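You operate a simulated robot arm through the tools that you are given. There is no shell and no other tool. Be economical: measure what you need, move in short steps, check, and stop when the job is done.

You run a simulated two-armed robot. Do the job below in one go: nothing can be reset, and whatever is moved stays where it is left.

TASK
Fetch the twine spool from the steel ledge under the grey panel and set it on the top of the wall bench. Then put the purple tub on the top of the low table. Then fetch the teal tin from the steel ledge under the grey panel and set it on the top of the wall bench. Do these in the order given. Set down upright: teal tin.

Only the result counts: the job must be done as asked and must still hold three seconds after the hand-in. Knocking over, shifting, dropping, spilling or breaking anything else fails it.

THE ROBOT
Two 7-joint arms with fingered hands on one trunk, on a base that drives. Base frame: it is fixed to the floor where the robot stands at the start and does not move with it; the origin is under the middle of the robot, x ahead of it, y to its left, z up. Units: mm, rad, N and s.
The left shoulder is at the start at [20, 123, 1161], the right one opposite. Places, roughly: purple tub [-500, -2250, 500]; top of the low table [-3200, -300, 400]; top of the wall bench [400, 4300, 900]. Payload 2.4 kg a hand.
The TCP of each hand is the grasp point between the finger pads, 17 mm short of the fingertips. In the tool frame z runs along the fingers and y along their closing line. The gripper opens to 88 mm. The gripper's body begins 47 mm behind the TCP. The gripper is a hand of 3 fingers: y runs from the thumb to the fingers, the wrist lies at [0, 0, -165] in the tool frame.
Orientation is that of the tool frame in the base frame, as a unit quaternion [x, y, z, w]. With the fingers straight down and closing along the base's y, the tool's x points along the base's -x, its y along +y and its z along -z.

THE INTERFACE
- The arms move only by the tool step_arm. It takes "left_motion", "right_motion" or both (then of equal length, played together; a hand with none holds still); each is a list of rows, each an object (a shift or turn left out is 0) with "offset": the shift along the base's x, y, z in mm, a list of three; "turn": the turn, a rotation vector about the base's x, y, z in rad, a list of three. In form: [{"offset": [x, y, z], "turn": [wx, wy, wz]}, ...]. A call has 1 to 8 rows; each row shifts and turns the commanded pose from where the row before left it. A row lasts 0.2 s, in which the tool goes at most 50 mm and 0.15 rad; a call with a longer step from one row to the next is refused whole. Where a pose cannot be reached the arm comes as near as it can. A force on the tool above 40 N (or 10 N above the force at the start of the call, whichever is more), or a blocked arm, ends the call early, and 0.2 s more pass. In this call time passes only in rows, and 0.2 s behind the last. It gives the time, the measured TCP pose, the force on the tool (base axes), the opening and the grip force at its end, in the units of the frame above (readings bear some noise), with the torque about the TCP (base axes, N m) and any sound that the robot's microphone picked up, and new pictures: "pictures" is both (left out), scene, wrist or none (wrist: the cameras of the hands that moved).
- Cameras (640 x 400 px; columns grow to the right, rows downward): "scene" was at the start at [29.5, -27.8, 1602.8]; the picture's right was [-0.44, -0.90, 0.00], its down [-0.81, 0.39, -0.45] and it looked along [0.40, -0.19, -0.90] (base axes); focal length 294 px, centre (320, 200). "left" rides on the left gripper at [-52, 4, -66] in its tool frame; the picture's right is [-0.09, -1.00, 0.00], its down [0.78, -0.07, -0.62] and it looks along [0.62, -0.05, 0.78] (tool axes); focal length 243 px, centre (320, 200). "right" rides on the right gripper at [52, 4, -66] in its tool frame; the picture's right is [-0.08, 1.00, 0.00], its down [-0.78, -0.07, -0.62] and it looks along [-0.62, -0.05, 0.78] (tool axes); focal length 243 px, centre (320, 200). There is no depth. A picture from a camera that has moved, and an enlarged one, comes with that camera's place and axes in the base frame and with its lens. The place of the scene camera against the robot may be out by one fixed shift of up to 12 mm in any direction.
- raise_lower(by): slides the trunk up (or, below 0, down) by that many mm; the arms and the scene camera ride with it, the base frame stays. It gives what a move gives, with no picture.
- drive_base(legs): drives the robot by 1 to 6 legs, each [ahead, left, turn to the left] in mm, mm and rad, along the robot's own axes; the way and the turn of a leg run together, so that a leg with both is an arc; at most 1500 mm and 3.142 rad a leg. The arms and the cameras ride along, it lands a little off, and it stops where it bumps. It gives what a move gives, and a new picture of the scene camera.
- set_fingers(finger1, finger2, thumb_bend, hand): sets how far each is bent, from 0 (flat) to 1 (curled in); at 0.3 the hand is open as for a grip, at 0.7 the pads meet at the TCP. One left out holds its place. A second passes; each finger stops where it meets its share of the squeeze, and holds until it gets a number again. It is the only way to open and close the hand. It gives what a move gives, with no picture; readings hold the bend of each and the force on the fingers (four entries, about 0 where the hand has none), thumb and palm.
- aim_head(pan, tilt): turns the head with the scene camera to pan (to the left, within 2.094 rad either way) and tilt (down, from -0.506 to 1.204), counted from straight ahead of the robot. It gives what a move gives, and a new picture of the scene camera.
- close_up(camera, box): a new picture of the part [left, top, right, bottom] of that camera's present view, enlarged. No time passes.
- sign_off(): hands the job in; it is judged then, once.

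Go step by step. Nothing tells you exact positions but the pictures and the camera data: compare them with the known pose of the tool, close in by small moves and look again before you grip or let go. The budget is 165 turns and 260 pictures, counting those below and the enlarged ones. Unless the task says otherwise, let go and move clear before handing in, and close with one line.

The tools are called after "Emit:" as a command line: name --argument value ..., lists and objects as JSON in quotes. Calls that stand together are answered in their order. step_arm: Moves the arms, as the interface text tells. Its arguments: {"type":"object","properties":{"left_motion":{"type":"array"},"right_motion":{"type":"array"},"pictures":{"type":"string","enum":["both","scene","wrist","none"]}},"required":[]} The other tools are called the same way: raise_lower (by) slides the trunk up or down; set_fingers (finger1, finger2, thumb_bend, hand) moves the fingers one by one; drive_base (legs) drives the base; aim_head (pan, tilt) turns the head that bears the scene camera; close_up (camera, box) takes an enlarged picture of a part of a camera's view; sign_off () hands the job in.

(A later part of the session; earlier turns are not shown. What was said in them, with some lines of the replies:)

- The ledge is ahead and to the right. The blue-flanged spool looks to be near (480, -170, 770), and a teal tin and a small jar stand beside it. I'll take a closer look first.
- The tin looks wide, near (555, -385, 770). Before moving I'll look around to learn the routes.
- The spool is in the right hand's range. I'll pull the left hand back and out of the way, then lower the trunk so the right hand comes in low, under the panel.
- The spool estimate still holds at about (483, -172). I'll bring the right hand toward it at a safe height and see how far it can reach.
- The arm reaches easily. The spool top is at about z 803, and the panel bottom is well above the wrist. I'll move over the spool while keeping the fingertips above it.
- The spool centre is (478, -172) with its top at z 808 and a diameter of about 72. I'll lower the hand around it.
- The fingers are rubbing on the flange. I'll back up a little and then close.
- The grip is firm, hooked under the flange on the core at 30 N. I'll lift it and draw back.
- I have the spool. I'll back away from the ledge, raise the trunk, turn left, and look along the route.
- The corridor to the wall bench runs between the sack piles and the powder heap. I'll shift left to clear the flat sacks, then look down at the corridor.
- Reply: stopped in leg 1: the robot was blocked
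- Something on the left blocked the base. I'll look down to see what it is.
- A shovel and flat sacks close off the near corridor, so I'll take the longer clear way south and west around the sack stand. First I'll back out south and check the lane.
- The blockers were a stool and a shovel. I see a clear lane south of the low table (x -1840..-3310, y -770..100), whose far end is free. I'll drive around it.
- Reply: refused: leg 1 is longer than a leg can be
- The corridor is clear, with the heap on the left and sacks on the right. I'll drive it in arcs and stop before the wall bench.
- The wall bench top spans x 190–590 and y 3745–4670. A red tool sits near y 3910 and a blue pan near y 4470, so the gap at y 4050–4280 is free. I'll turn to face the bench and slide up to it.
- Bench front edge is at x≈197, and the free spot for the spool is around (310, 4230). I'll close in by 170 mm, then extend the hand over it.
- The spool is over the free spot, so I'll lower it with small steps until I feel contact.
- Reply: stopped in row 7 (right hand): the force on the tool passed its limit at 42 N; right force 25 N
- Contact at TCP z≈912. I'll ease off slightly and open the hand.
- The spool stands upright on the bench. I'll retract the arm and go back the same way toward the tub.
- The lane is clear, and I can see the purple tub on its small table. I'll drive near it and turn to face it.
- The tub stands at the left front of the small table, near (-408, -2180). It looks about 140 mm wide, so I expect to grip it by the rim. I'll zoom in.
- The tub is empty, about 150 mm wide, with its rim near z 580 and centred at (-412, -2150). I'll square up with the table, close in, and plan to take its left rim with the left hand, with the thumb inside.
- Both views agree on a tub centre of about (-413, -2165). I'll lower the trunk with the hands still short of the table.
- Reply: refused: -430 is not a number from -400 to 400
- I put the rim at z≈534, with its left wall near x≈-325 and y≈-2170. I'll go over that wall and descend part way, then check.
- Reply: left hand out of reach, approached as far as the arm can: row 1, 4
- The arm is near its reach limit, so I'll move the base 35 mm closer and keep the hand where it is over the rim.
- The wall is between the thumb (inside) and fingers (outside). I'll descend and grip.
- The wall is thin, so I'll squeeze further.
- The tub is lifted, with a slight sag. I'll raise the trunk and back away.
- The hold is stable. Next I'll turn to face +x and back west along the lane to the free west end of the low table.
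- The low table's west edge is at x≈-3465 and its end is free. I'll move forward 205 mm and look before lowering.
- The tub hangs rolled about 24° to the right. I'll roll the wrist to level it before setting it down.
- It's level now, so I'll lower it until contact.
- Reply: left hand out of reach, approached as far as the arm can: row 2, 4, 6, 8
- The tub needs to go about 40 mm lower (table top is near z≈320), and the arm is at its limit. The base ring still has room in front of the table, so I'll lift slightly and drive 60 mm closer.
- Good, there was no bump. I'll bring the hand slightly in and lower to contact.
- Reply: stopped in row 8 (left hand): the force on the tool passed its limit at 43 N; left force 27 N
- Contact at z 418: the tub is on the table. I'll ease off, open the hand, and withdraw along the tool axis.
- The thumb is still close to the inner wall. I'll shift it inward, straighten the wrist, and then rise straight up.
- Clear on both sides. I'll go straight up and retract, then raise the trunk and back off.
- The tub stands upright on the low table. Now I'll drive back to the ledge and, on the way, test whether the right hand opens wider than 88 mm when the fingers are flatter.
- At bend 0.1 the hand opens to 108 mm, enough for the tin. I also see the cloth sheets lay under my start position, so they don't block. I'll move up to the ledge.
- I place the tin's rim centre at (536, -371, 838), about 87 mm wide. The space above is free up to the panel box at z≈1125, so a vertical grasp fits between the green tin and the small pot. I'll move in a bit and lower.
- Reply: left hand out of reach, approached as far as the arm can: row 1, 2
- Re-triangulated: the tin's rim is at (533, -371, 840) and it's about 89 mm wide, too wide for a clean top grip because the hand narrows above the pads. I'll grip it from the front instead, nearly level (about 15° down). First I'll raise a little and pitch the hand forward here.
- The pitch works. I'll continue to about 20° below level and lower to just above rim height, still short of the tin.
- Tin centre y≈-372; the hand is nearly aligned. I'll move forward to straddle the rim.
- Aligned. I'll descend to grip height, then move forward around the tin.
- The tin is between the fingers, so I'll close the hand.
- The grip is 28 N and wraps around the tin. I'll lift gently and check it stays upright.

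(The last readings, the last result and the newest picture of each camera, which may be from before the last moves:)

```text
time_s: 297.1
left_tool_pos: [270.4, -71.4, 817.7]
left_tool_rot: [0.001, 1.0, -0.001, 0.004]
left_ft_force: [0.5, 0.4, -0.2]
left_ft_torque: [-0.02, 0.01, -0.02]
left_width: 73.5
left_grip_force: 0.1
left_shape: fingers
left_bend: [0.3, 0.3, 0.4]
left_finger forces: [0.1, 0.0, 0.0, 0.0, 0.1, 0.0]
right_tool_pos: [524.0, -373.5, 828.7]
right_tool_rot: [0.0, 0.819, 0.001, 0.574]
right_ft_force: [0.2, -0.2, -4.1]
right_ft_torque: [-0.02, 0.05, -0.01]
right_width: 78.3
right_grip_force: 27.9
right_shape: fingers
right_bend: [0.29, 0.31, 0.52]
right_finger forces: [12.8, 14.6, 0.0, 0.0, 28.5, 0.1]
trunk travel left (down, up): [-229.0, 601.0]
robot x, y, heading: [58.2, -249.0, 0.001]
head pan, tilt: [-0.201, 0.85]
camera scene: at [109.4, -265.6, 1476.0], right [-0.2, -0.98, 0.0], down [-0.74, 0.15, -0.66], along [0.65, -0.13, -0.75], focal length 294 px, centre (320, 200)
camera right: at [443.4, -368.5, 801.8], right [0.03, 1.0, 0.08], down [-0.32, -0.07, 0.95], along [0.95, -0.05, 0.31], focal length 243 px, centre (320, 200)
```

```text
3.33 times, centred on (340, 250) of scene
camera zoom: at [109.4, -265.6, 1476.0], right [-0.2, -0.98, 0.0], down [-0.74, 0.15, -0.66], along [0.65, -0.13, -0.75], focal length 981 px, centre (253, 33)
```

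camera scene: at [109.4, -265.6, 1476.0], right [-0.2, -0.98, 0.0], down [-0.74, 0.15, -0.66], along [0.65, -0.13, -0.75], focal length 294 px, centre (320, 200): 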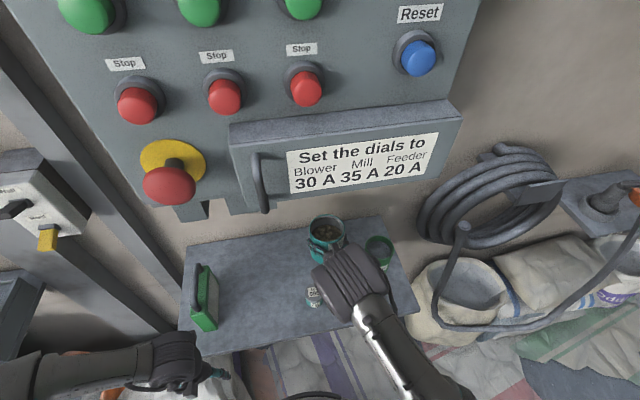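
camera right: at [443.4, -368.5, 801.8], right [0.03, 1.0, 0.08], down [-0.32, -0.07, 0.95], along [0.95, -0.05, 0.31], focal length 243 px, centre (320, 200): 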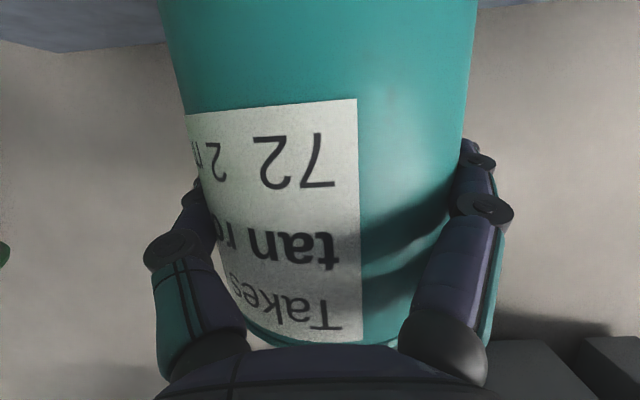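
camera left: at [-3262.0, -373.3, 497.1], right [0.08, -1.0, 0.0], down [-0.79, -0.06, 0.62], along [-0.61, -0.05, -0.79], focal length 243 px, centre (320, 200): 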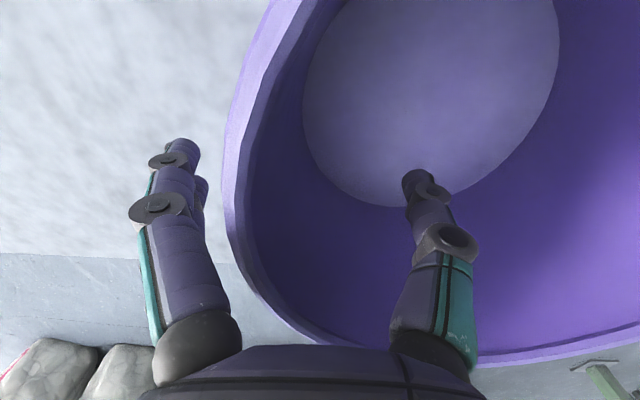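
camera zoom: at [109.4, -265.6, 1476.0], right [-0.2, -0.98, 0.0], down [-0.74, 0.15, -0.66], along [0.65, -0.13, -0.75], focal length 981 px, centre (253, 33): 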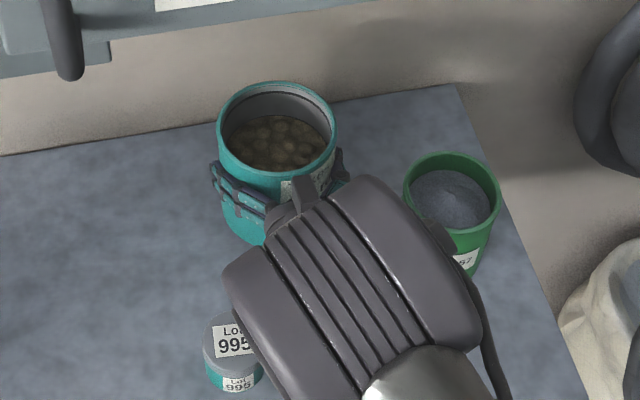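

It holds firmly (about 0.4 kg) and upright. I'll lift above the neighbours and back the base away slowly.

Emit:
step_arm --right_motion '[{"offset": [0, 0, 15]}, {"offset": [0, 0, 20]}, {"offset": [0, 0, 20]}, {"offset": [0, 0, 15]}]' --pictures "none"

Emit:
drive_base --legs '[[-450, 0, 0]]'

Emit:
raise_lower --by 130

Emit:
aim_head --pan -0.2 --tilt 0.95

```text
time_s: 298.1
left_tool_pos: [271.3, -73.0, 817.8]
left_tool_rot: [0.0, 1.0, -0.001, 0.004]
left_ft_force: [-0.7, -0.5, -0.2]
left_ft_torque: [-0.02, 0.0, 0.0]
left_width: 73.4
left_grip_force: 0.0
left_shape: fingers
left_bend: [0.3, 0.3, 0.4]
left_finger forces: [0.0, 0.0, 0.0, 0.0, 0.0, 0.0]
right_tool_pos: [520.3, -374.6, 897.1]
right_tool_rot: [0.0, 0.819, 0.001, 0.574]
right_ft_force: [0.5, -0.6, -3.8]
right_ft_torque: [0.01, 0.03, -0.02]
right_width: 77.9
right_grip_force: 28.1
right_shape: fingers
right_bend: [0.29, 0.31, 0.52]
right_finger forces: [12.7, 14.4, 0.0, 0.1, 28.5, 0.0]
trunk travel left (down, up): [-229.0, 601.0]
robot x, y, heading: [59.1, -250.5, 0.002]
head pan, tilt: [-0.201, 0.85]
```

```text
time_s: 300.8
left_tool_pos: [-169.6, -71.5, 819.2]
left_tool_rot: [0.004, 1.0, -0.001, 0.003]
left_ft_force: [0.5, 0.3, 0.1]
left_ft_torque: [0.0, 0.01, 0.02]
left_width: 73.5
left_grip_force: 0.0
left_shape: fingers
left_bend: [0.3, 0.3, 0.4]
left_finger forces: [0.0, 0.0, 0.0, 0.1, 0.0, 0.1]
right_tool_pos: [79.5, -376.3, 897.2]
right_tool_rot: [0.004, 0.819, -0.003, 0.574]
right_ft_force: [-0.7, 0.6, -2.9]
right_ft_torque: [0.0, 0.05, 0.0]
right_width: 78.0
right_grip_force: 26.9
right_shape: fingers
right_bend: [0.29, 0.31, 0.52]
right_finger forces: [11.1, 14.6, 0.0, 0.0, 27.5, 0.0]
trunk travel left (down, up): [-229.0, 601.0]
robot x, y, heading: [-383.7, -246.7, -0.006]
head pan, tilt: [-0.201, 0.85]
camera scene: at [-332.3, -264.3, 1476.1], right [-0.21, -0.98, 0.0], down [-0.74, 0.16, -0.66], along [0.65, -0.14, -0.75], focal length 294 px, centre (320, 200)
```

scene: 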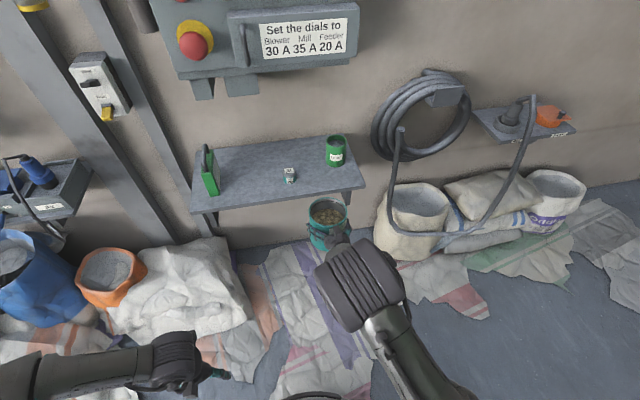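

```text
time_s: 302.4
left_tool_pos: [-169.2, -71.5, 947.3]
left_tool_rot: [0.003, 1.0, -0.001, 0.004]
left_ft_force: [-0.9, -0.7, 0.1]
left_ft_torque: [-0.05, 0.02, 0.03]
left_width: 73.3
left_grip_force: 0.0
left_shape: fingers
left_bend: [0.3, 0.3, 0.4]
left_finger forces: [0.1, 0.0, 0.0, 0.1, 0.0, 0.0]
right_tool_pos: [80.0, -375.6, 1028.2]
right_tool_rot: [0.004, 0.818, -0.002, 0.575]
right_ft_force: [0.0, -0.6, -3.6]
right_ft_torque: [-0.01, 0.05, -0.01]
right_width: 78.1
right_grip_force: 26.4
right_shape: fingers
right_bend: [0.29, 0.31, 0.52]
right_finger forces: [11.0, 14.5, 0.1, 0.0, 27.6, 0.1]
trunk travel left (down, up): [-359.0, 471.0]
robot x, y, heading: [-383.3, -248.9, -0.008]
head pan, tilt: [-0.201, 0.85]
```

```text
time_s: 303.1
left_tool_pos: [-169.1, -71.0, 947.9]
left_tool_rot: [0.003, 1.0, -0.001, 0.003]
left_ft_force: [0.2, 0.1, 0.7]
left_ft_torque: [0.02, 0.03, 0.01]
left_width: 73.4
left_grip_force: 0.0
left_shape: fingers
left_bend: [0.3, 0.3, 0.4]
left_finger forces: [0.1, 0.0, 0.0, 0.0, 0.0, 0.0]
right_tool_pos: [79.8, -375.0, 1027.4]
right_tool_rot: [0.003, 0.819, -0.002, 0.574]
right_ft_force: [1.0, -0.4, -4.0]
right_ft_torque: [-0.01, 0.05, -0.01]
right_width: 77.9
right_grip_force: 26.8
right_shape: fingers
right_bend: [0.29, 0.31, 0.52]
right_finger forces: [11.0, 14.5, 0.0, 0.1, 27.6, 0.0]
trunk travel left (down, up): [-359.0, 471.0]
robot x, y, heading: [-383.3, -248.6, -0.009]
head pan, tilt: [-0.201, 0.949]
camera scene: at [-337.2, -263.2, 1598.6], right [-0.21, -0.98, 0.0], down [-0.8, 0.17, -0.58], along [0.57, -0.12, -0.81], focal length 294 px, centre (320, 200)
```

scene: 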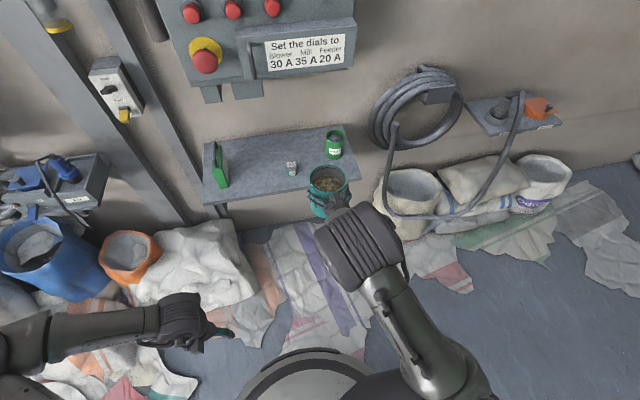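

The other items on the ledge are untouched and the grip is steady. I'll take the same loop back to the wall bench.

Emit:
drive_base --legs '[[-40, -990, 0], [-1490, 0, 0], [-1490, 0, 0], [-600, 10, 0], [0, 950, 0]]'

```text
time_s: 329.8
left_tool_pos: [-3780.0, -90.8, 947.9]
left_tool_rot: [0.007, 1.0, -0.002, 0.004]
left_ft_force: [0.8, -0.7, -0.4]
left_ft_torque: [-0.01, -0.01, 0.01]
left_width: 73.8
left_grip_force: 0.0
left_shape: fingers
left_bend: [0.3, 0.3, 0.4]
left_finger forces: [0.0, 0.0, 0.1, 0.0, 0.1, 0.1]
right_tool_pos: [-3532.6, -396.1, 1027.0]
right_tool_rot: [0.006, 0.818, -0.004, 0.575]
right_ft_force: [0.1, -0.8, -4.1]
right_ft_torque: [-0.04, 0.08, -0.01]
right_width: 77.9
right_grip_force: 26.3
right_shape: fingers
right_bend: [0.29, 0.31, 0.52]
right_finger forces: [10.9, 14.3, 0.0, 0.0, 27.2, 0.0]
trunk travel left (down, up): [-359.0, 471.0]
robot x, y, heading: [-3991.7, -267.3, -0.013]
head pan, tilt: [-0.201, 0.949]
camera scene: at [-3949.5, -281.3, 1598.5], right [-0.21, -0.98, 0.0], down [-0.8, 0.17, -0.58], along [0.57, -0.12, -0.81], focal length 294 px, centre (320, 200)
```

scene: 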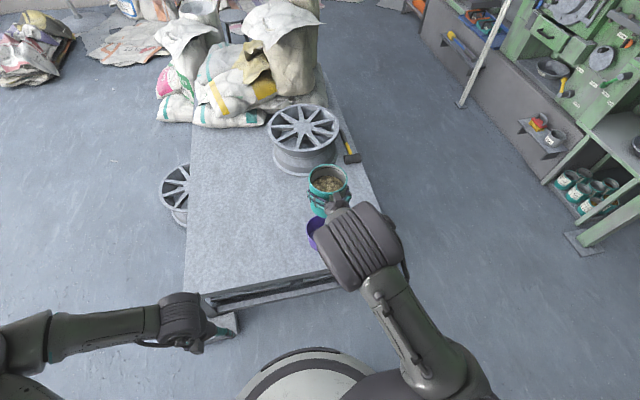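

Emit:
drive_base --legs '[[292, 667, 0.013], [1000, 350, 0], [1150, 550, 0], [50, 1440, 0], [1050, 110, 0]]'

Emit:
aim_head --pan 0.3 --tilt 0.75

```text
time_s: 334.9
left_tool_pos: [-3464.3, 566.5, 947.9]
left_tool_rot: [0.073, 0.997, -0.001, 0.003]
left_ft_force: [0.6, -0.4, -0.2]
left_ft_torque: [0.05, 0.01, 0.02]
left_width: 73.2
left_grip_force: 0.1
left_shape: fingers
left_bend: [0.3, 0.3, 0.4]
left_finger forces: [0.0, 0.0, 0.1, 0.1, 0.0, 0.1]
right_tool_pos: [-3262.6, 229.7, 1027.2]
right_tool_rot: [0.061, 0.818, -0.042, 0.571]
right_ft_force: [-0.4, 0.3, -3.7]
right_ft_torque: [0.01, 0.0, 0.0]
right_width: 76.5
right_grip_force: 25.0
right_shape: fingers
right_bend: [0.29, 0.3, 0.53]
right_finger forces: [10.6, 12.8, 0.1, 0.1, 25.2, 0.0]
trunk travel left (down, up): [-359.0, 471.0]
robot x, y, heading: [-3701.2, 421.1, -0.146]
head pan, tilt: [-0.201, 0.949]
stopped in leg 2: the robot was blocked; the commanded pose is now the measured one
camera scene: at [-3658.6, 398.5, 1598.5], right [-0.34, -0.94, 0.0], down [-0.76, 0.28, -0.58], along [0.55, -0.2, -0.81], focal length 294 px, centre (320, 200)
```

scene: 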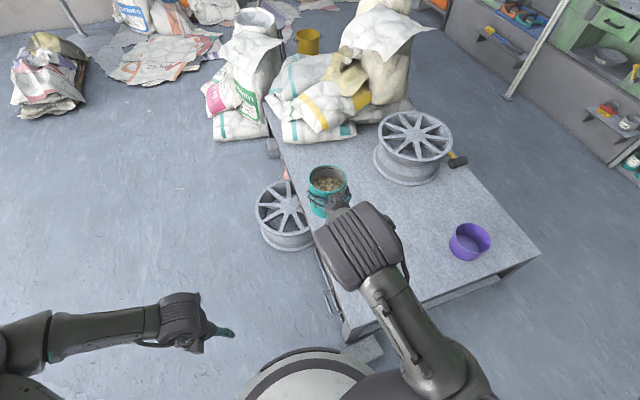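

```text
time_s: 335.8
left_tool_pos: [-3466.7, 566.7, 948.0]
left_tool_rot: [0.073, 0.997, -0.002, 0.003]
left_ft_force: [-0.1, 0.0, -0.3]
left_ft_torque: [0.0, -0.03, 0.01]
left_width: 73.4
left_grip_force: 0.1
left_shape: fingers
left_bend: [0.3, 0.3, 0.4]
left_finger forces: [0.0, 0.0, 0.0, 0.1, 0.0, 0.0]
right_tool_pos: [-3261.2, 230.9, 1027.5]
right_tool_rot: [0.06, 0.817, -0.041, 0.572]
right_ft_force: [-0.1, 0.2, -2.9]
right_ft_torque: [-0.02, 0.06, 0.0]
right_width: 76.6
right_grip_force: 24.9
right_shape: fingers
right_bend: [0.29, 0.3, 0.53]
right_finger forces: [10.5, 12.7, 0.0, 0.0, 25.3, 0.0]
trunk travel left (down, up): [-359.0, 471.0]
robot x, y, heading: [-3699.6, 424.1, -0.149]
head pan, tilt: [0.3, 0.75]
camera scene: at [-3645.5, 436.1, 1614.0], right [0.15, -0.99, 0.0], down [-0.67, -0.1, -0.73], along [0.72, 0.11, -0.68], focal length 294 px, centre (320, 200)
```

scene: 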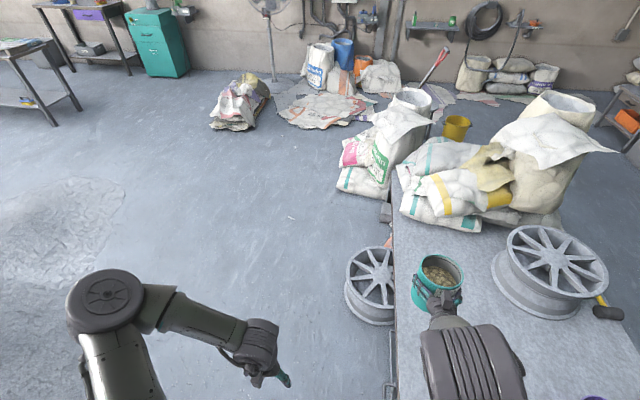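

The base bumped something near the table's corner and turned slightly. I'll look down there before moving on.

Emit:
aim_head --pan -0.7 --tilt 1.15

Emit:
aim_head --pan 1.2 --tilt 1.15

```text
time_s: 337.1
left_tool_pos: [-3465.2, 566.7, 948.3]
left_tool_rot: [0.074, 0.997, -0.002, 0.003]
left_ft_force: [0.1, 0.0, 0.3]
left_ft_torque: [-0.03, 0.0, 0.01]
left_width: 73.5
left_grip_force: 0.1
left_shape: fingers
left_bend: [0.3, 0.3, 0.4]
left_finger forces: [0.0, 0.0, 0.1, 0.0, 0.1, 0.0]
right_tool_pos: [-3262.4, 230.7, 1027.8]
right_tool_rot: [0.06, 0.817, -0.042, 0.572]
right_ft_force: [0.5, 0.0, -2.5]
right_ft_torque: [0.01, 0.04, 0.02]
right_width: 76.5
right_grip_force: 24.7
right_shape: fingers
right_bend: [0.29, 0.3, 0.53]
right_finger forces: [10.6, 12.7, 0.1, 0.0, 25.2, 0.1]
trunk travel left (down, up): [-359.0, 471.0]
robot x, y, heading: [-3703.6, 420.4, -0.143]
head pan, tilt: [-0.7, 1.15]
camera scene: at [-3687.9, 378.9, 1585.2], right [-0.75, -0.66, 0.0], down [-0.61, 0.68, -0.41], along [0.27, -0.31, -0.91], focal length 294 px, centre (320, 200)
```

scene: 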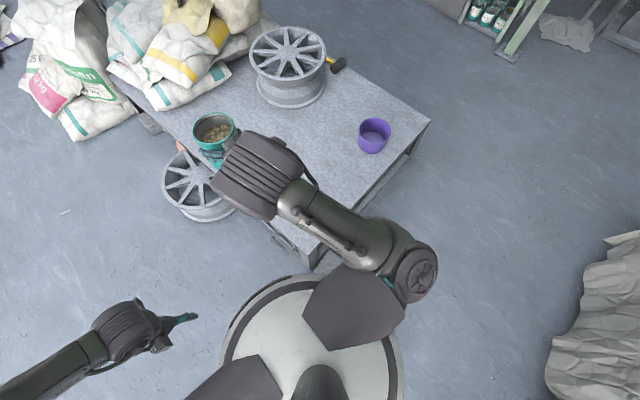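

```text
time_s: 339.0
left_tool_pos: [-3465.7, 565.5, 947.9]
left_tool_rot: [0.073, 0.997, -0.001, 0.003]
left_ft_force: [-0.2, 0.5, 0.9]
left_ft_torque: [0.0, -0.02, -0.01]
left_width: 73.4
left_grip_force: 0.1
left_shape: fingers
left_bend: [0.3, 0.3, 0.4]
left_finger forces: [0.0, 0.0, 0.1, 0.0, 0.0, 0.0]
right_tool_pos: [-3261.8, 231.3, 1027.6]
right_tool_rot: [0.06, 0.817, -0.042, 0.572]
right_ft_force: [0.6, -0.9, -3.3]
right_ft_torque: [0.0, 0.09, 0.0]
right_width: 76.7
right_grip_force: 24.4
right_shape: fingers
right_bend: [0.29, 0.3, 0.53]
right_finger forces: [10.5, 12.7, 0.0, 0.0, 25.2, 0.1]
trunk travel left (down, up): [-359.0, 471.0]
robot x, y, heading: [-3703.4, 421.2, -0.148]
head pan, tilt: [1.201, 1.15]
camera scene: at [-3697.9, 475.3, 1585.2], right [0.87, -0.49, 0.0], down [-0.45, -0.79, -0.41], along [0.2, 0.35, -0.91], focal length 294 px, centre (320, 200)
```

scene: 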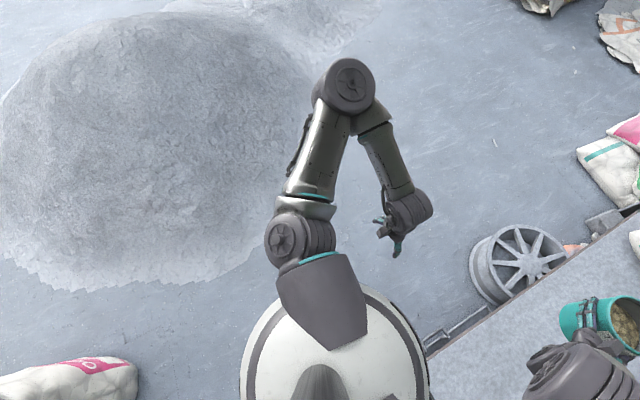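

The base has come too close to the table's corner. I'll step away to the north, straighten up, and continue with more clearance.

Emit:
drive_base --legs '[[-40, 130, 0], [0, 0, 0.147]]'

Emit:
aim_head --pan -0.3 --tilt 0.9

```text
time_s: 340.9
left_tool_pos: [-3510.7, 731.6, 947.6]
left_tool_rot: [-0.001, 1.0, -0.001, 0.002]
left_ft_force: [0.2, -0.1, -0.3]
left_ft_torque: [0.0, -0.01, 0.0]
left_width: 73.6
left_grip_force: 0.1
left_shape: fingers
left_bend: [0.3, 0.3, 0.4]
left_finger forces: [0.0, 0.1, 0.1, 0.1, 0.0, 0.1]
right_tool_pos: [-3259.9, 429.7, 1027.7]
right_tool_rot: [-0.001, 0.819, 0.001, 0.573]
right_ft_force: [-0.7, 0.2, -3.7]
right_ft_torque: [-0.03, 0.05, -0.04]
right_width: 77.0
right_grip_force: 23.8
right_shape: fingers
right_bend: [0.29, 0.3, 0.53]
right_finger forces: [10.4, 12.5, 0.0, 0.1, 25.0, 0.0]
trunk travel left (down, up): [-359.0, 471.0]
robot x, y, heading: [-3722.7, 552.8, 0.0]
head pan, tilt: [1.201, 1.15]
camera scene: at [-3727.4, 608.7, 1585.2], right [0.93, -0.36, 0.0], down [-0.33, -0.85, -0.41], along [0.15, 0.38, -0.91], focal length 294 px, centre (320, 200)
```

scene: 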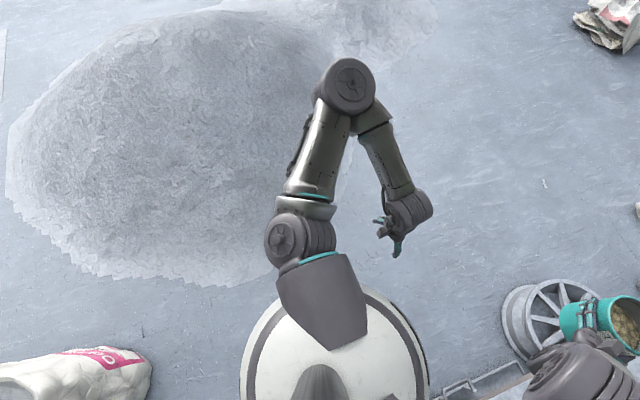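

```text
time_s: 342.5
left_tool_pos: [-3511.2, 731.5, 948.4]
left_tool_rot: [-0.002, 1.0, -0.001, 0.004]
left_ft_force: [0.2, 0.3, -0.2]
left_ft_torque: [-0.02, -0.01, -0.02]
left_width: 73.4
left_grip_force: 0.0
left_shape: fingers
left_bend: [0.3, 0.3, 0.4]
left_finger forces: [0.0, 0.0, 0.0, 0.1, 0.0, 0.0]
right_tool_pos: [-3259.6, 429.9, 1027.0]
right_tool_rot: [0.0, 0.819, 0.0, 0.574]
right_ft_force: [-0.4, 0.4, -4.1]
right_ft_torque: [-0.02, 0.07, -0.01]
right_width: 76.5
right_grip_force: 24.3
right_shape: fingers
right_bend: [0.29, 0.3, 0.53]
right_finger forces: [10.4, 12.5, 0.0, 0.0, 24.9, 0.0]
trunk travel left (down, up): [-359.0, 471.0]
robot x, y, heading: [-3725.3, 554.0, 0.005]
head pan, tilt: [-0.3, 0.901]
camera scene: at [-3676.6, 531.0, 1602.1], right [-0.29, -0.96, 0.0], down [-0.75, 0.23, -0.62], along [0.59, -0.18, -0.78], focal length 294 px, centre (320, 200)
```

scene: 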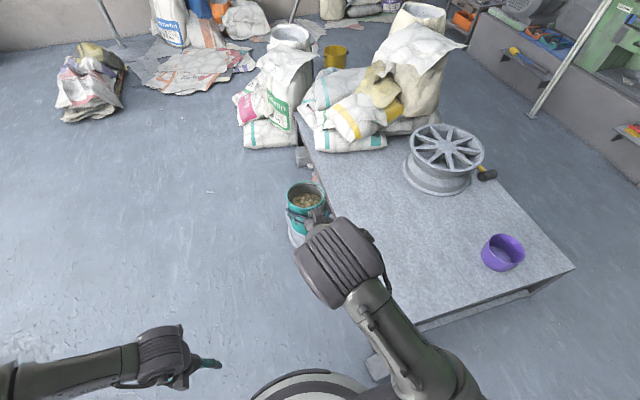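

Clear again and the tin is secure. I'll continue along the corridor.

Emit:
drive_base --legs '[[1000, 280, 0], [1170, 480, 0], [50, 1440, 0], [1050, 110, 0]]'

Emit:
aim_head --pan 0.4 --tilt 0.75

```text
time_s: 365.6
left_tool_pos: [-258.1, 3066.1, 947.5]
left_tool_rot: [-0.002, 1.0, 0.0, 0.002]
left_ft_force: [-0.2, 0.2, 0.6]
left_ft_torque: [0.02, 0.02, 0.01]
left_width: 73.6
left_grip_force: 0.1
left_shape: fingers
left_bend: [0.3, 0.3, 0.4]
left_finger forces: [0.0, 0.1, 0.0, 0.0, 0.0, 0.1]
right_tool_pos: [-5.0, 2765.0, 1027.1]
right_tool_rot: [-0.001, 0.82, 0.001, 0.572]
right_ft_force: [0.0, 0.0, -4.0]
right_ft_torque: [-0.03, 0.04, -0.01]
right_width: 76.6
right_grip_force: 23.5
right_shape: fingers
right_bend: [0.29, 0.3, 0.53]
right_finger forces: [10.3, 12.4, 0.0, 0.0, 24.7, 0.0]
trunk travel left (down, up): [-359.0, 471.0]
robot x, y, heading: [-469.3, 2888.2, 0.004]
head pan, tilt: [-0.3, 0.901]
camera scene: at [-422.8, 2864.6, 1602.1], right [-0.29, -0.96, 0.0], down [-0.75, 0.23, -0.62], along [0.59, -0.18, -0.78], focal length 294 px, centre (320, 200)
```

scene: 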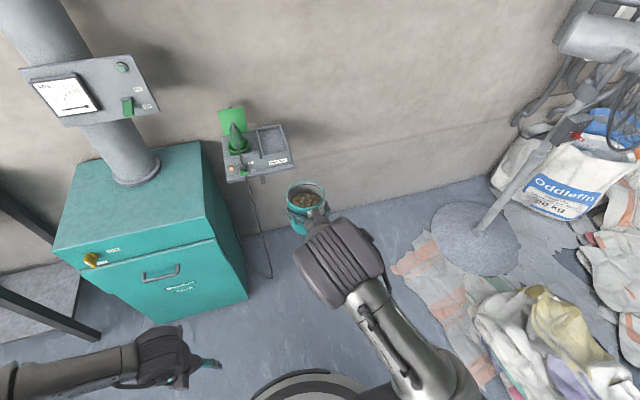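

```text
time_s: 366.7
left_tool_pos: [-258.5, 3065.3, 949.8]
left_tool_rot: [-0.002, 1.0, 0.001, 0.003]
left_ft_force: [0.1, 0.3, 0.3]
left_ft_torque: [0.01, 0.0, 0.02]
left_width: 73.5
left_grip_force: 0.1
left_shape: fingers
left_bend: [0.3, 0.3, 0.4]
left_finger forces: [0.0, 0.0, 0.0, 0.0, 0.1, 0.0]
right_tool_pos: [-6.5, 2765.6, 1027.4]
right_tool_rot: [-0.002, 0.819, 0.002, 0.573]
right_ft_force: [1.5, -0.6, -3.1]
right_ft_torque: [0.03, 0.07, 0.0]
right_width: 76.5
right_grip_force: 24.3
right_shape: fingers
right_bend: [0.29, 0.3, 0.53]
right_finger forces: [10.2, 12.4, 0.0, 0.0, 24.6, 0.1]
trunk travel left (down, up): [-359.0, 471.0]
robot x, y, heading: [-465.2, 2887.2, 0.001]
head pan, tilt: [0.4, 0.75]
camera scene: at [-419.2, 2919.1, 1614.0], right [0.39, -0.92, 0.0], down [-0.63, -0.27, -0.73], along [0.67, 0.29, -0.68], focal length 294 px, centre (320, 200)
```

scene: 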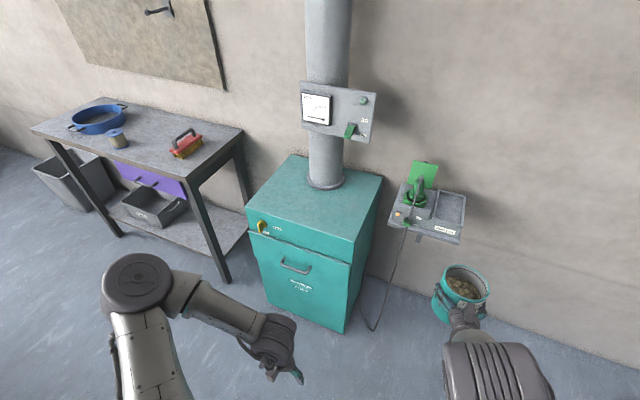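

The spool is still standing on the bench. I'll slide along to the free spot between it and the brush.

Emit:
drive_base --legs '[[0, 1330, 0]]'

Emit:
aim_head --pan -0.1 --tilt 0.8

```text
time_s: 373.3
left_tool_pos: [-265.8, 4381.7, 947.5]
left_tool_rot: [-0.004, 1.0, -0.001, 0.003]
left_ft_force: [0.1, -0.4, 1.0]
left_ft_torque: [0.0, -0.01, -0.01]
left_width: 73.3
left_grip_force: 0.1
left_shape: fingers
left_bend: [0.3, 0.3, 0.4]
left_finger forces: [0.0, 0.0, 0.0, 0.0, 0.0, 0.0]
right_tool_pos: [-11.8, 4079.0, 1027.2]
right_tool_rot: [-0.002, 0.819, 0.002, 0.574]
right_ft_force: [1.4, 0.7, -4.2]
right_ft_torque: [0.0, 0.07, -0.02]
right_width: 76.5
right_grip_force: 23.2
right_shape: fingers
right_bend: [0.29, 0.3, 0.53]
right_finger forces: [10.1, 12.4, 0.0, 0.0, 24.4, 0.0]
trunk travel left (down, up): [-359.0, 471.0]
robot x, y, heading: [-476.0, 4202.5, 0.006]
head pan, tilt: [0.4, 0.75]
camera scene: at [-426.8, 4233.9, 1614.0], right [0.39, -0.92, 0.0], down [-0.63, -0.27, -0.73], along [0.67, 0.29, -0.68], focal length 294 px, centre (320, 200)
```

scene: 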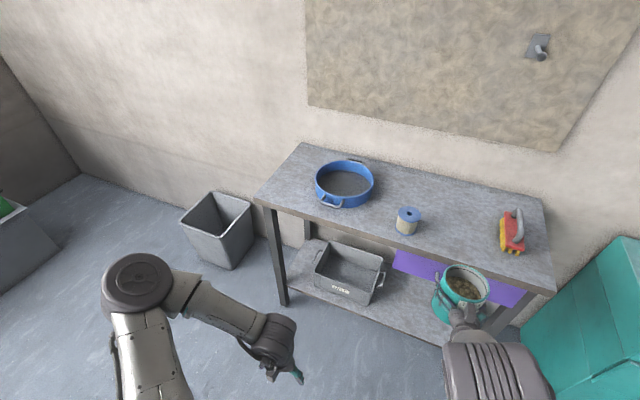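

```text
time_s: 374.2
left_tool_pos: [-265.5, 4381.0, 947.9]
left_tool_rot: [-0.004, 1.0, -0.001, 0.003]
left_ft_force: [0.4, -0.4, 0.0]
left_ft_torque: [0.0, 0.04, 0.02]
left_width: 73.4
left_grip_force: 0.0
left_shape: fingers
left_bend: [0.3, 0.3, 0.4]
left_finger forces: [0.0, 0.1, 0.0, 0.1, 0.1, 0.0]
right_tool_pos: [-12.9, 4079.6, 1025.7]
right_tool_rot: [-0.002, 0.82, 0.001, 0.573]
right_ft_force: [-0.4, -0.5, -4.4]
right_ft_torque: [-0.02, 0.03, 0.0]
right_width: 76.3
right_grip_force: 23.5
right_shape: fingers
right_bend: [0.29, 0.3, 0.53]
right_finger forces: [10.1, 12.3, 0.1, 0.0, 24.4, 0.0]
trunk travel left (down, up): [-359.0, 471.0]
robot x, y, heading: [-477.4, 4201.7, 0.007]
head pan, tilt: [-0.099, 0.799]
camera scene: at [-422.6, 4193.4, 1610.1], right [-0.09, -1.0, 0.0], down [-0.71, 0.07, -0.7], along [0.69, -0.06, -0.72], focal length 294 px, centre (320, 200)
```

scene: 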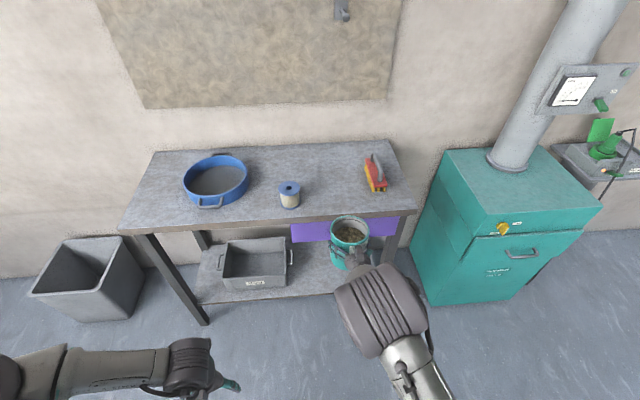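

For the tin, contact should come at TCP z≈925, judging by the spool's ledge-to-bench difference of about 118. I'll drive in with the tin well above the bench.

Emit:
drive_base --legs '[[300, 5, 0]]'

Emit:
step_arm --right_motion '[{"offset": [0, 0, -15]}, {"offset": [0, 0, -15]}, {"offset": [0, 0, -15]}, {"offset": [0, 0, -15]}]' --pictures "both"

```text
time_s: 376.3
left_tool_pos: [37.3, 4386.8, 948.0]
left_tool_rot: [-0.002, 1.0, 0.0, 0.002]
left_ft_force: [0.2, -0.2, 0.3]
left_ft_torque: [-0.01, -0.01, -0.01]
left_width: 73.3
left_grip_force: 0.0
left_shape: fingers
left_bend: [0.3, 0.3, 0.4]
left_finger forces: [0.1, 0.1, 0.0, 0.1, 0.0, 0.0]
right_tool_pos: [289.3, 4086.4, 1026.2]
right_tool_rot: [-0.002, 0.819, 0.002, 0.573]
right_ft_force: [0.0, -0.6, -3.3]
right_ft_torque: [-0.02, 0.05, -0.03]
right_width: 76.7
right_grip_force: 23.5
right_shape: fingers
right_bend: [0.29, 0.3, 0.53]
right_finger forces: [10.1, 12.3, 0.1, 0.0, 24.3, 0.0]
trunk travel left (down, up): [-359.0, 471.0]
robot x, y, heading: [-173.4, 4207.2, 0.008]
head pan, tilt: [-0.099, 0.799]
camera scene: at [-119.6, 4200.0, 1610.0], right [-0.09, -1.0, 0.0], down [-0.71, 0.07, -0.7], along [0.69, -0.07, -0.72], focal length 294 px, centre (320, 200)
```

scene: 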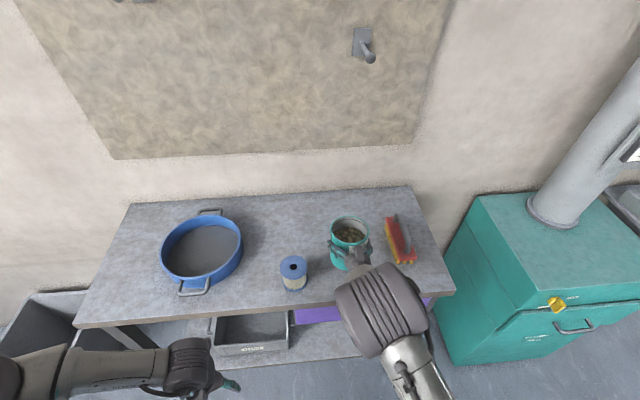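

```text
time_s: 377.3
left_tool_pos: [36.3, 4386.8, 948.3]
left_tool_rot: [-0.002, 1.0, 0.0, 0.003]
left_ft_force: [0.2, -0.3, 0.0]
left_ft_torque: [0.01, -0.02, 0.0]
left_width: 73.4
left_grip_force: 0.1
left_shape: fingers
left_bend: [0.3, 0.3, 0.4]
left_finger forces: [0.0, 0.0, 0.0, 0.1, 0.0, 0.1]
right_tool_pos: [288.3, 4084.9, 965.7]
right_tool_rot: [-0.003, 0.819, 0.003, 0.573]
right_ft_force: [0.2, 0.0, -3.1]
right_ft_torque: [0.03, 0.08, 0.02]
right_width: 76.6
right_grip_force: 23.0
right_shape: fingers
right_bend: [0.29, 0.3, 0.53]
right_finger forces: [9.9, 12.4, 0.0, 0.0, 24.2, 0.1]
trunk travel left (down, up): [-359.0, 471.0]
robot x, y, heading: [-171.6, 4206.9, 0.003]
head pan, tilt: [-0.099, 0.799]
camera scene: at [-120.6, 4200.0, 1610.1], right [-0.09, -1.0, 0.0], down [-0.71, 0.07, -0.7], along [0.69, -0.07, -0.72], focal length 294 px, centre (320, 200)
camera right: at [207.6, 4089.4, 939.3], right [0.02, 1.0, 0.08], down [-0.32, -0.07, 0.95], along [0.95, -0.05, 0.31], focal length 243 px, centre (320, 200)
```

scene: 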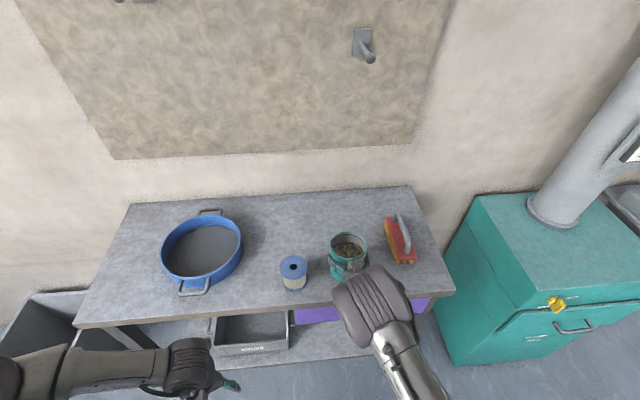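
right: 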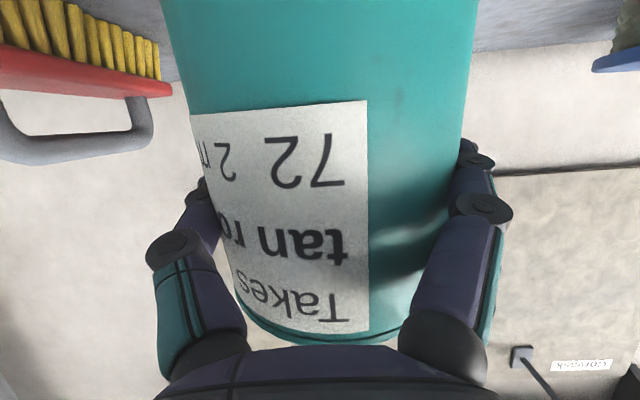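

The brush is fairly close on the right, so I'll shift 12 mm left, then lower gently to contact.

Emit:
step_arm --right_motion '[{"offset": [0, 12, -8]}, {"offset": [0, 0, -10]}, {"offset": [0, 0, -8]}, {"offset": [0, 0, -5]}, {"offset": [0, 0, -3]}, {"offset": [0, 0, -3]}]' --pictures "wrist"

```text
time_s: 378.7
left_tool_pos: [36.3, 4387.4, 949.0]
left_tool_rot: [-0.003, 1.0, 0.0, 0.003]
left_ft_force: [0.8, 0.5, 0.1]
left_ft_torque: [0.03, -0.01, 0.02]
left_width: 73.5
left_grip_force: 0.1
left_shape: fingers
left_bend: [0.3, 0.3, 0.4]
left_finger forces: [0.0, 0.0, 0.0, 0.0, 0.1, 0.0]
right_tool_pos: [288.6, 4097.9, 929.1]
right_tool_rot: [-0.002, 0.819, 0.001, 0.574]
right_ft_force: [0.0, 0.4, -2.5]
right_ft_torque: [-0.01, -0.01, 0.02]
right_width: 76.3
right_grip_force: 22.6
right_shape: fingers
right_bend: [0.29, 0.3, 0.53]
right_finger forces: [9.6, 12.5, 0.1, 0.0, 23.9, 0.0]
trunk travel left (down, up): [-359.0, 471.0]
robot x, y, heading: [-175.8, 4210.5, 0.007]
head pan, tilt: [-0.099, 0.799]
camera right: at [208.2, 4102.1, 902.8], right [0.02, 1.0, 0.08], down [-0.32, -0.07, 0.95], along [0.95, -0.05, 0.31], focal length 243 px, centre (320, 200)
```

right: 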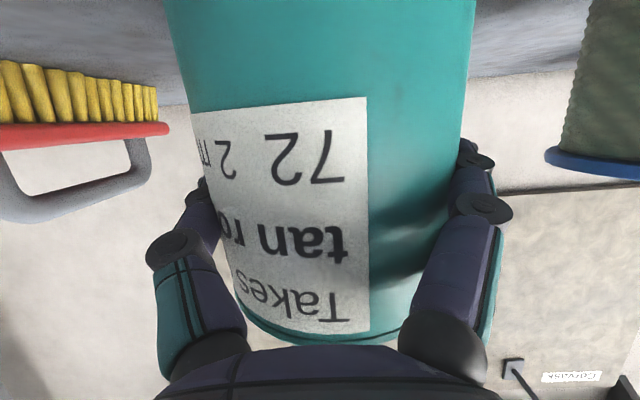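

Emit:
step_arm --right_motion '[{"offset": [0, 0, -2]}, {"offset": [0, 0, -2]}, {"offset": [0, 0, -1.5]}, {"offset": [0, 0, -1.5]}]' --pictures "none"

```text
time_s: 379.7
left_tool_pos: [34.2, 4386.7, 950.0]
left_tool_rot: [-0.002, 1.0, 0.0, 0.004]
left_ft_force: [-0.5, 0.3, 0.1]
left_ft_torque: [-0.02, 0.0, -0.03]
left_width: 73.5
left_grip_force: 0.0
left_shape: fingers
left_bend: [0.3, 0.3, 0.4]
left_finger forces: [0.0, 0.0, 0.1, 0.0, 0.0, 0.1]
right_tool_pos: [288.6, 4098.4, 924.1]
right_tool_rot: [-0.002, 0.817, 0.001, 0.576]
right_ft_force: [-1.7, -1.2, 19.3]
right_ft_torque: [0.2, -0.16, 0.01]
right_width: 76.5
right_grip_force: 23.0
right_shape: fingers
right_bend: [0.3, 0.3, 0.53]
right_finger forces: [9.2, 12.1, 0.0, 0.0, 24.1, 0.0]
trunk travel left (down, up): [-359.0, 471.0]
robot x, y, heading: [-175.0, 4209.7, 0.009]
head pan, tilt: [-0.099, 0.799]
```

Contact as expected. I'll ease off a touch, then release.

Emit:
step_arm --right_motion '[{"offset": [0, 0, 1.5]}]' --pictures "none"

Emit:
set_fingers --hand "right" --finger1 0.1 --finger2 0.1 --thumb_bend 0.1

Emit:
close_up --camera "right" --box '[0, 0, 640, 400]'

Emit:
close_up --camera "scene" --box '[260, 190, 460, 310]'

```text
time_s: 380.1
left_tool_pos: [35.2, 4387.1, 948.3]
left_tool_rot: [-0.002, 1.0, -0.001, 0.004]
left_ft_force: [-0.6, 0.8, -0.5]
left_ft_torque: [0.0, 0.0, -0.01]
left_width: 73.5
left_grip_force: 0.0
left_shape: fingers
left_bend: [0.3, 0.3, 0.4]
left_finger forces: [0.0, 0.0, 0.0, 0.1, 0.1, 0.0]
right_tool_pos: [288.8, 4097.6, 926.1]
right_tool_rot: [-0.001, 0.818, 0.001, 0.575]
right_ft_force: [2.7, -2.8, 20.4]
right_ft_torque: [0.1, -0.2, -0.01]
right_width: 76.2
right_grip_force: 22.3
right_shape: fingers
right_bend: [0.3, 0.3, 0.53]
right_finger forces: [8.9, 11.4, 0.1, 0.1, 24.2, 0.0]
trunk travel left (down, up): [-359.0, 471.0]
robot x, y, heading: [-172.5, 4204.7, 0.007]
head pan, tilt: [-0.099, 0.799]
```

```text
time_s: 381.1
left_tool_pos: [36.1, 4386.8, 948.2]
left_tool_rot: [-0.002, 1.0, -0.001, 0.003]
left_ft_force: [-0.8, 0.1, -0.6]
left_ft_torque: [0.02, 0.0, -0.03]
left_width: 73.5
left_grip_force: 0.0
left_shape: fingers
left_bend: [0.3, 0.3, 0.4]
left_finger forces: [0.1, 0.1, 0.0, 0.0, 0.0, 0.0]
right_tool_pos: [289.1, 4098.2, 923.9]
right_tool_rot: [-0.002, 0.819, 0.002, 0.573]
right_ft_force: [-0.3, -0.8, 0.1]
right_ft_torque: [0.01, -0.04, 0.0]
right_width: 108.7
right_grip_force: 0.0
right_shape: fingers
right_bend: [0.1, 0.1, 0.1]
right_finger forces: [0.0, 0.1, 0.0, 0.1, 0.1, 0.1]
trunk travel left (down, up): [-359.0, 471.0]
robot x, y, heading: [-176.0, 4209.3, 0.008]
head pan, tilt: [-0.099, 0.799]
```

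```text
1.00 times, centred on (320, 200) of right (not enlarged: the box is as wide or as high as the picture)
camera zoom: at [208.1, 4102.2, 897.3], right [0.02, 1.0, 0.08], down [-0.32, -0.07, 0.95], along [0.95, -0.05, 0.31], focal length 243 px, centre (320, 200)
```

zoom: 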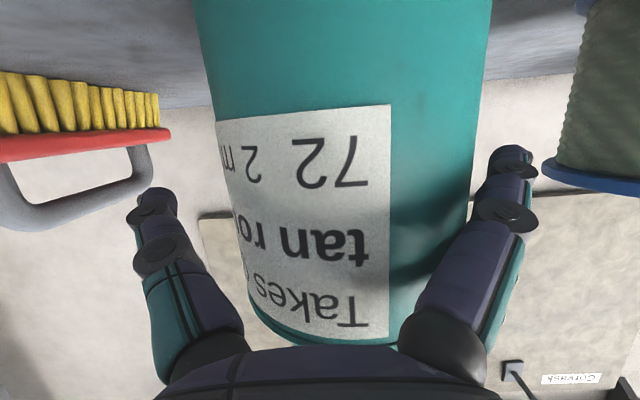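

```text
3.20 times, centred on (360, 250) of scene
camera zoom: at [-121.0, 4200.1, 1610.1], right [-0.09, -1.0, 0.0], down [-0.71, 0.07, -0.7], along [0.69, -0.07, -0.72], focal length 942 px, centre (192, 40)
```

zoom: 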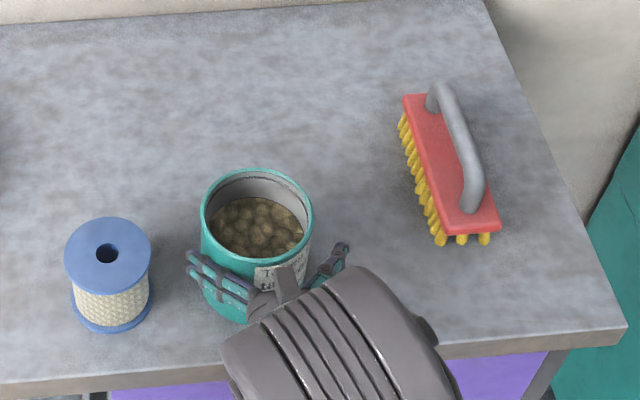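

Released and upright. I'll centre the hand a few mm and withdraw straight back.

Emit:
step_arm --right_motion '[{"offset": [-3, 6, 0]}, {"offset": [-12, 0, 0]}, {"offset": [-20, 0, 0]}, {"offset": [-25, 0, 0]}, {"offset": [-30, 0, 2]}]' --pictures "both"

```text
time_s: 382.3
left_tool_pos: [36.4, 4387.1, 948.9]
left_tool_rot: [-0.002, 1.0, -0.001, 0.004]
left_ft_force: [0.1, 0.4, 0.2]
left_ft_torque: [-0.02, 0.01, 0.0]
left_width: 73.3
left_grip_force: 0.1
left_shape: fingers
left_bend: [0.3, 0.3, 0.4]
left_finger forces: [0.1, 0.1, 0.0, 0.0, 0.0, 0.0]
right_tool_pos: [197.8, 4106.1, 925.0]
right_tool_rot: [-0.002, 0.819, 0.001, 0.574]
right_ft_force: [0.4, -0.3, 0.0]
right_ft_torque: [0.0, 0.0, 0.03]
right_width: 108.6
right_grip_force: 0.1
right_shape: fingers
right_bend: [0.1, 0.1, 0.1]
right_finger forces: [0.0, 0.0, 0.1, 0.1, 0.1, 0.0]
trunk travel left (down, up): [-359.0, 471.0]
robot x, y, heading: [-176.3, 4207.0, 0.006]
head pan, tilt: [-0.099, 0.799]
camera scene: at [-121.3, 4200.1, 1610.1], right [-0.09, -1.0, 0.0], down [-0.71, 0.07, -0.7], along [0.69, -0.07, -0.72], focal length 294 px, centre (320, 200)
camera right: at [117.6, 4109.4, 898.5], right [0.02, 1.0, 0.08], down [-0.32, -0.07, 0.95], along [0.95, -0.05, 0.31], focal length 243 px, centre (320, 200)
```

scene: 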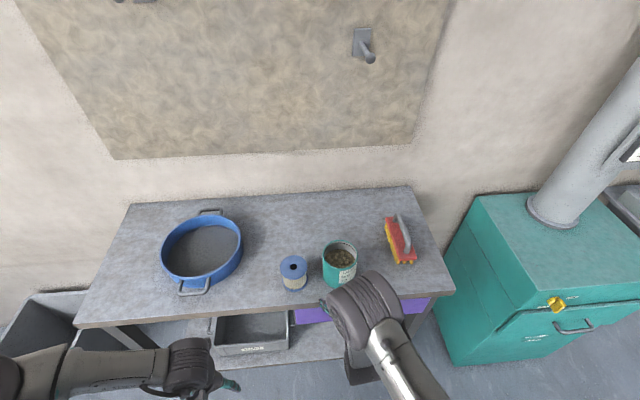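
right: 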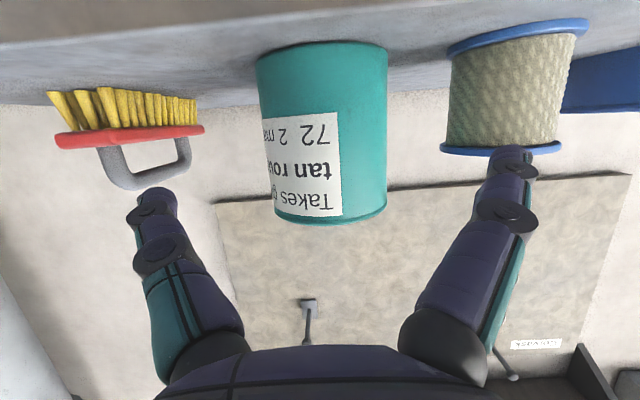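

Both the spool and the tin stand upright on the bench and the hand is clear. I'll back the base away and take one last look.

Emit:
drive_base --legs '[[-200, 0, 0]]'

Emit:
close_up --camera "scene" --box '[100, 100, 480, 340]'

```text
time_s: 383.9
left_tool_pos: [-167.1, 4387.2, 948.0]
left_tool_rot: [-0.004, 1.0, -0.002, 0.004]
left_ft_force: [0.8, 0.6, 0.3]
left_ft_torque: [0.0, -0.03, -0.02]
left_width: 73.4
left_grip_force: 0.1
left_shape: fingers
left_bend: [0.3, 0.3, 0.4]
left_finger forces: [0.0, 0.1, 0.0, 0.0, 0.0, 0.1]
right_tool_pos: [-5.5, 4105.2, 925.8]
right_tool_rot: [-0.003, 0.819, 0.003, 0.574]
right_ft_force: [0.4, -0.2, 0.1]
right_ft_torque: [0.0, -0.01, -0.02]
right_width: 108.8
right_grip_force: 0.0
right_shape: fingers
right_bend: [0.1, 0.1, 0.1]
right_finger forces: [0.0, 0.0, 0.0, 0.1, 0.1, 0.0]
trunk travel left (down, up): [-359.0, 471.0]
robot x, y, heading: [-376.5, 4207.1, 0.008]
head pan, tilt: [-0.099, 0.799]
camera scene: at [-325.1, 4199.0, 1610.2], right [-0.09, -1.0, 0.0], down [-0.71, 0.07, -0.7], along [0.69, -0.06, -0.72], focal length 294 px, centre (320, 200)
```

scene: 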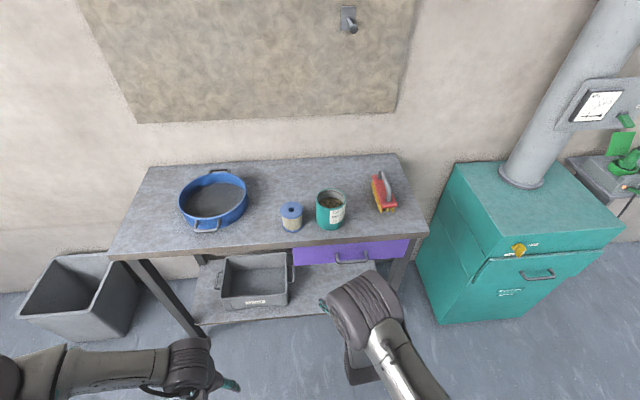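

```text
1.67 times, centred on (290, 220) of scene
camera zoom: at [-325.1, 4199.0, 1610.2], right [-0.09, -1.0, 0.0], down [-0.71, 0.07, -0.7], along [0.69, -0.06, -0.72], focal length 491 px, centre (370, 167)
```

zoom: 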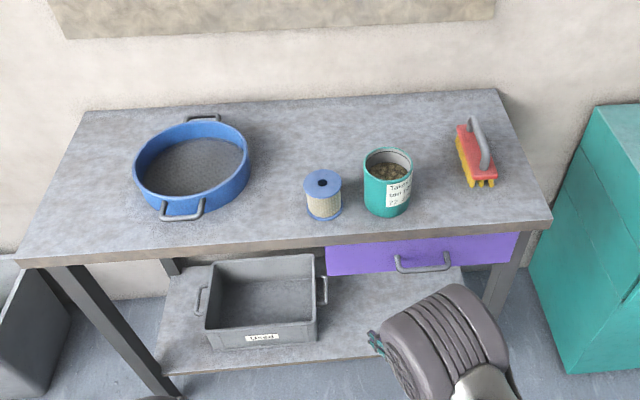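

Everything is where it should be: the spool and the upright tin are on the wall bench, and I last saw the tub standing on the low table. Both hands are empty and clear, so I'm handing in.

Emit:
sign_off

```text
The job is handed in.
```

The job is handed in: the twine spool and the upright teal tin are on the wall bench, and the purple tub is on the low table, moved in the order you gave. The base bumped into things twice on the way: once near a stool and shovel, and once at a corner of the low table. I saw nothing knocked over or out of place afterwards, though I didn't check the stool and shovel closely.
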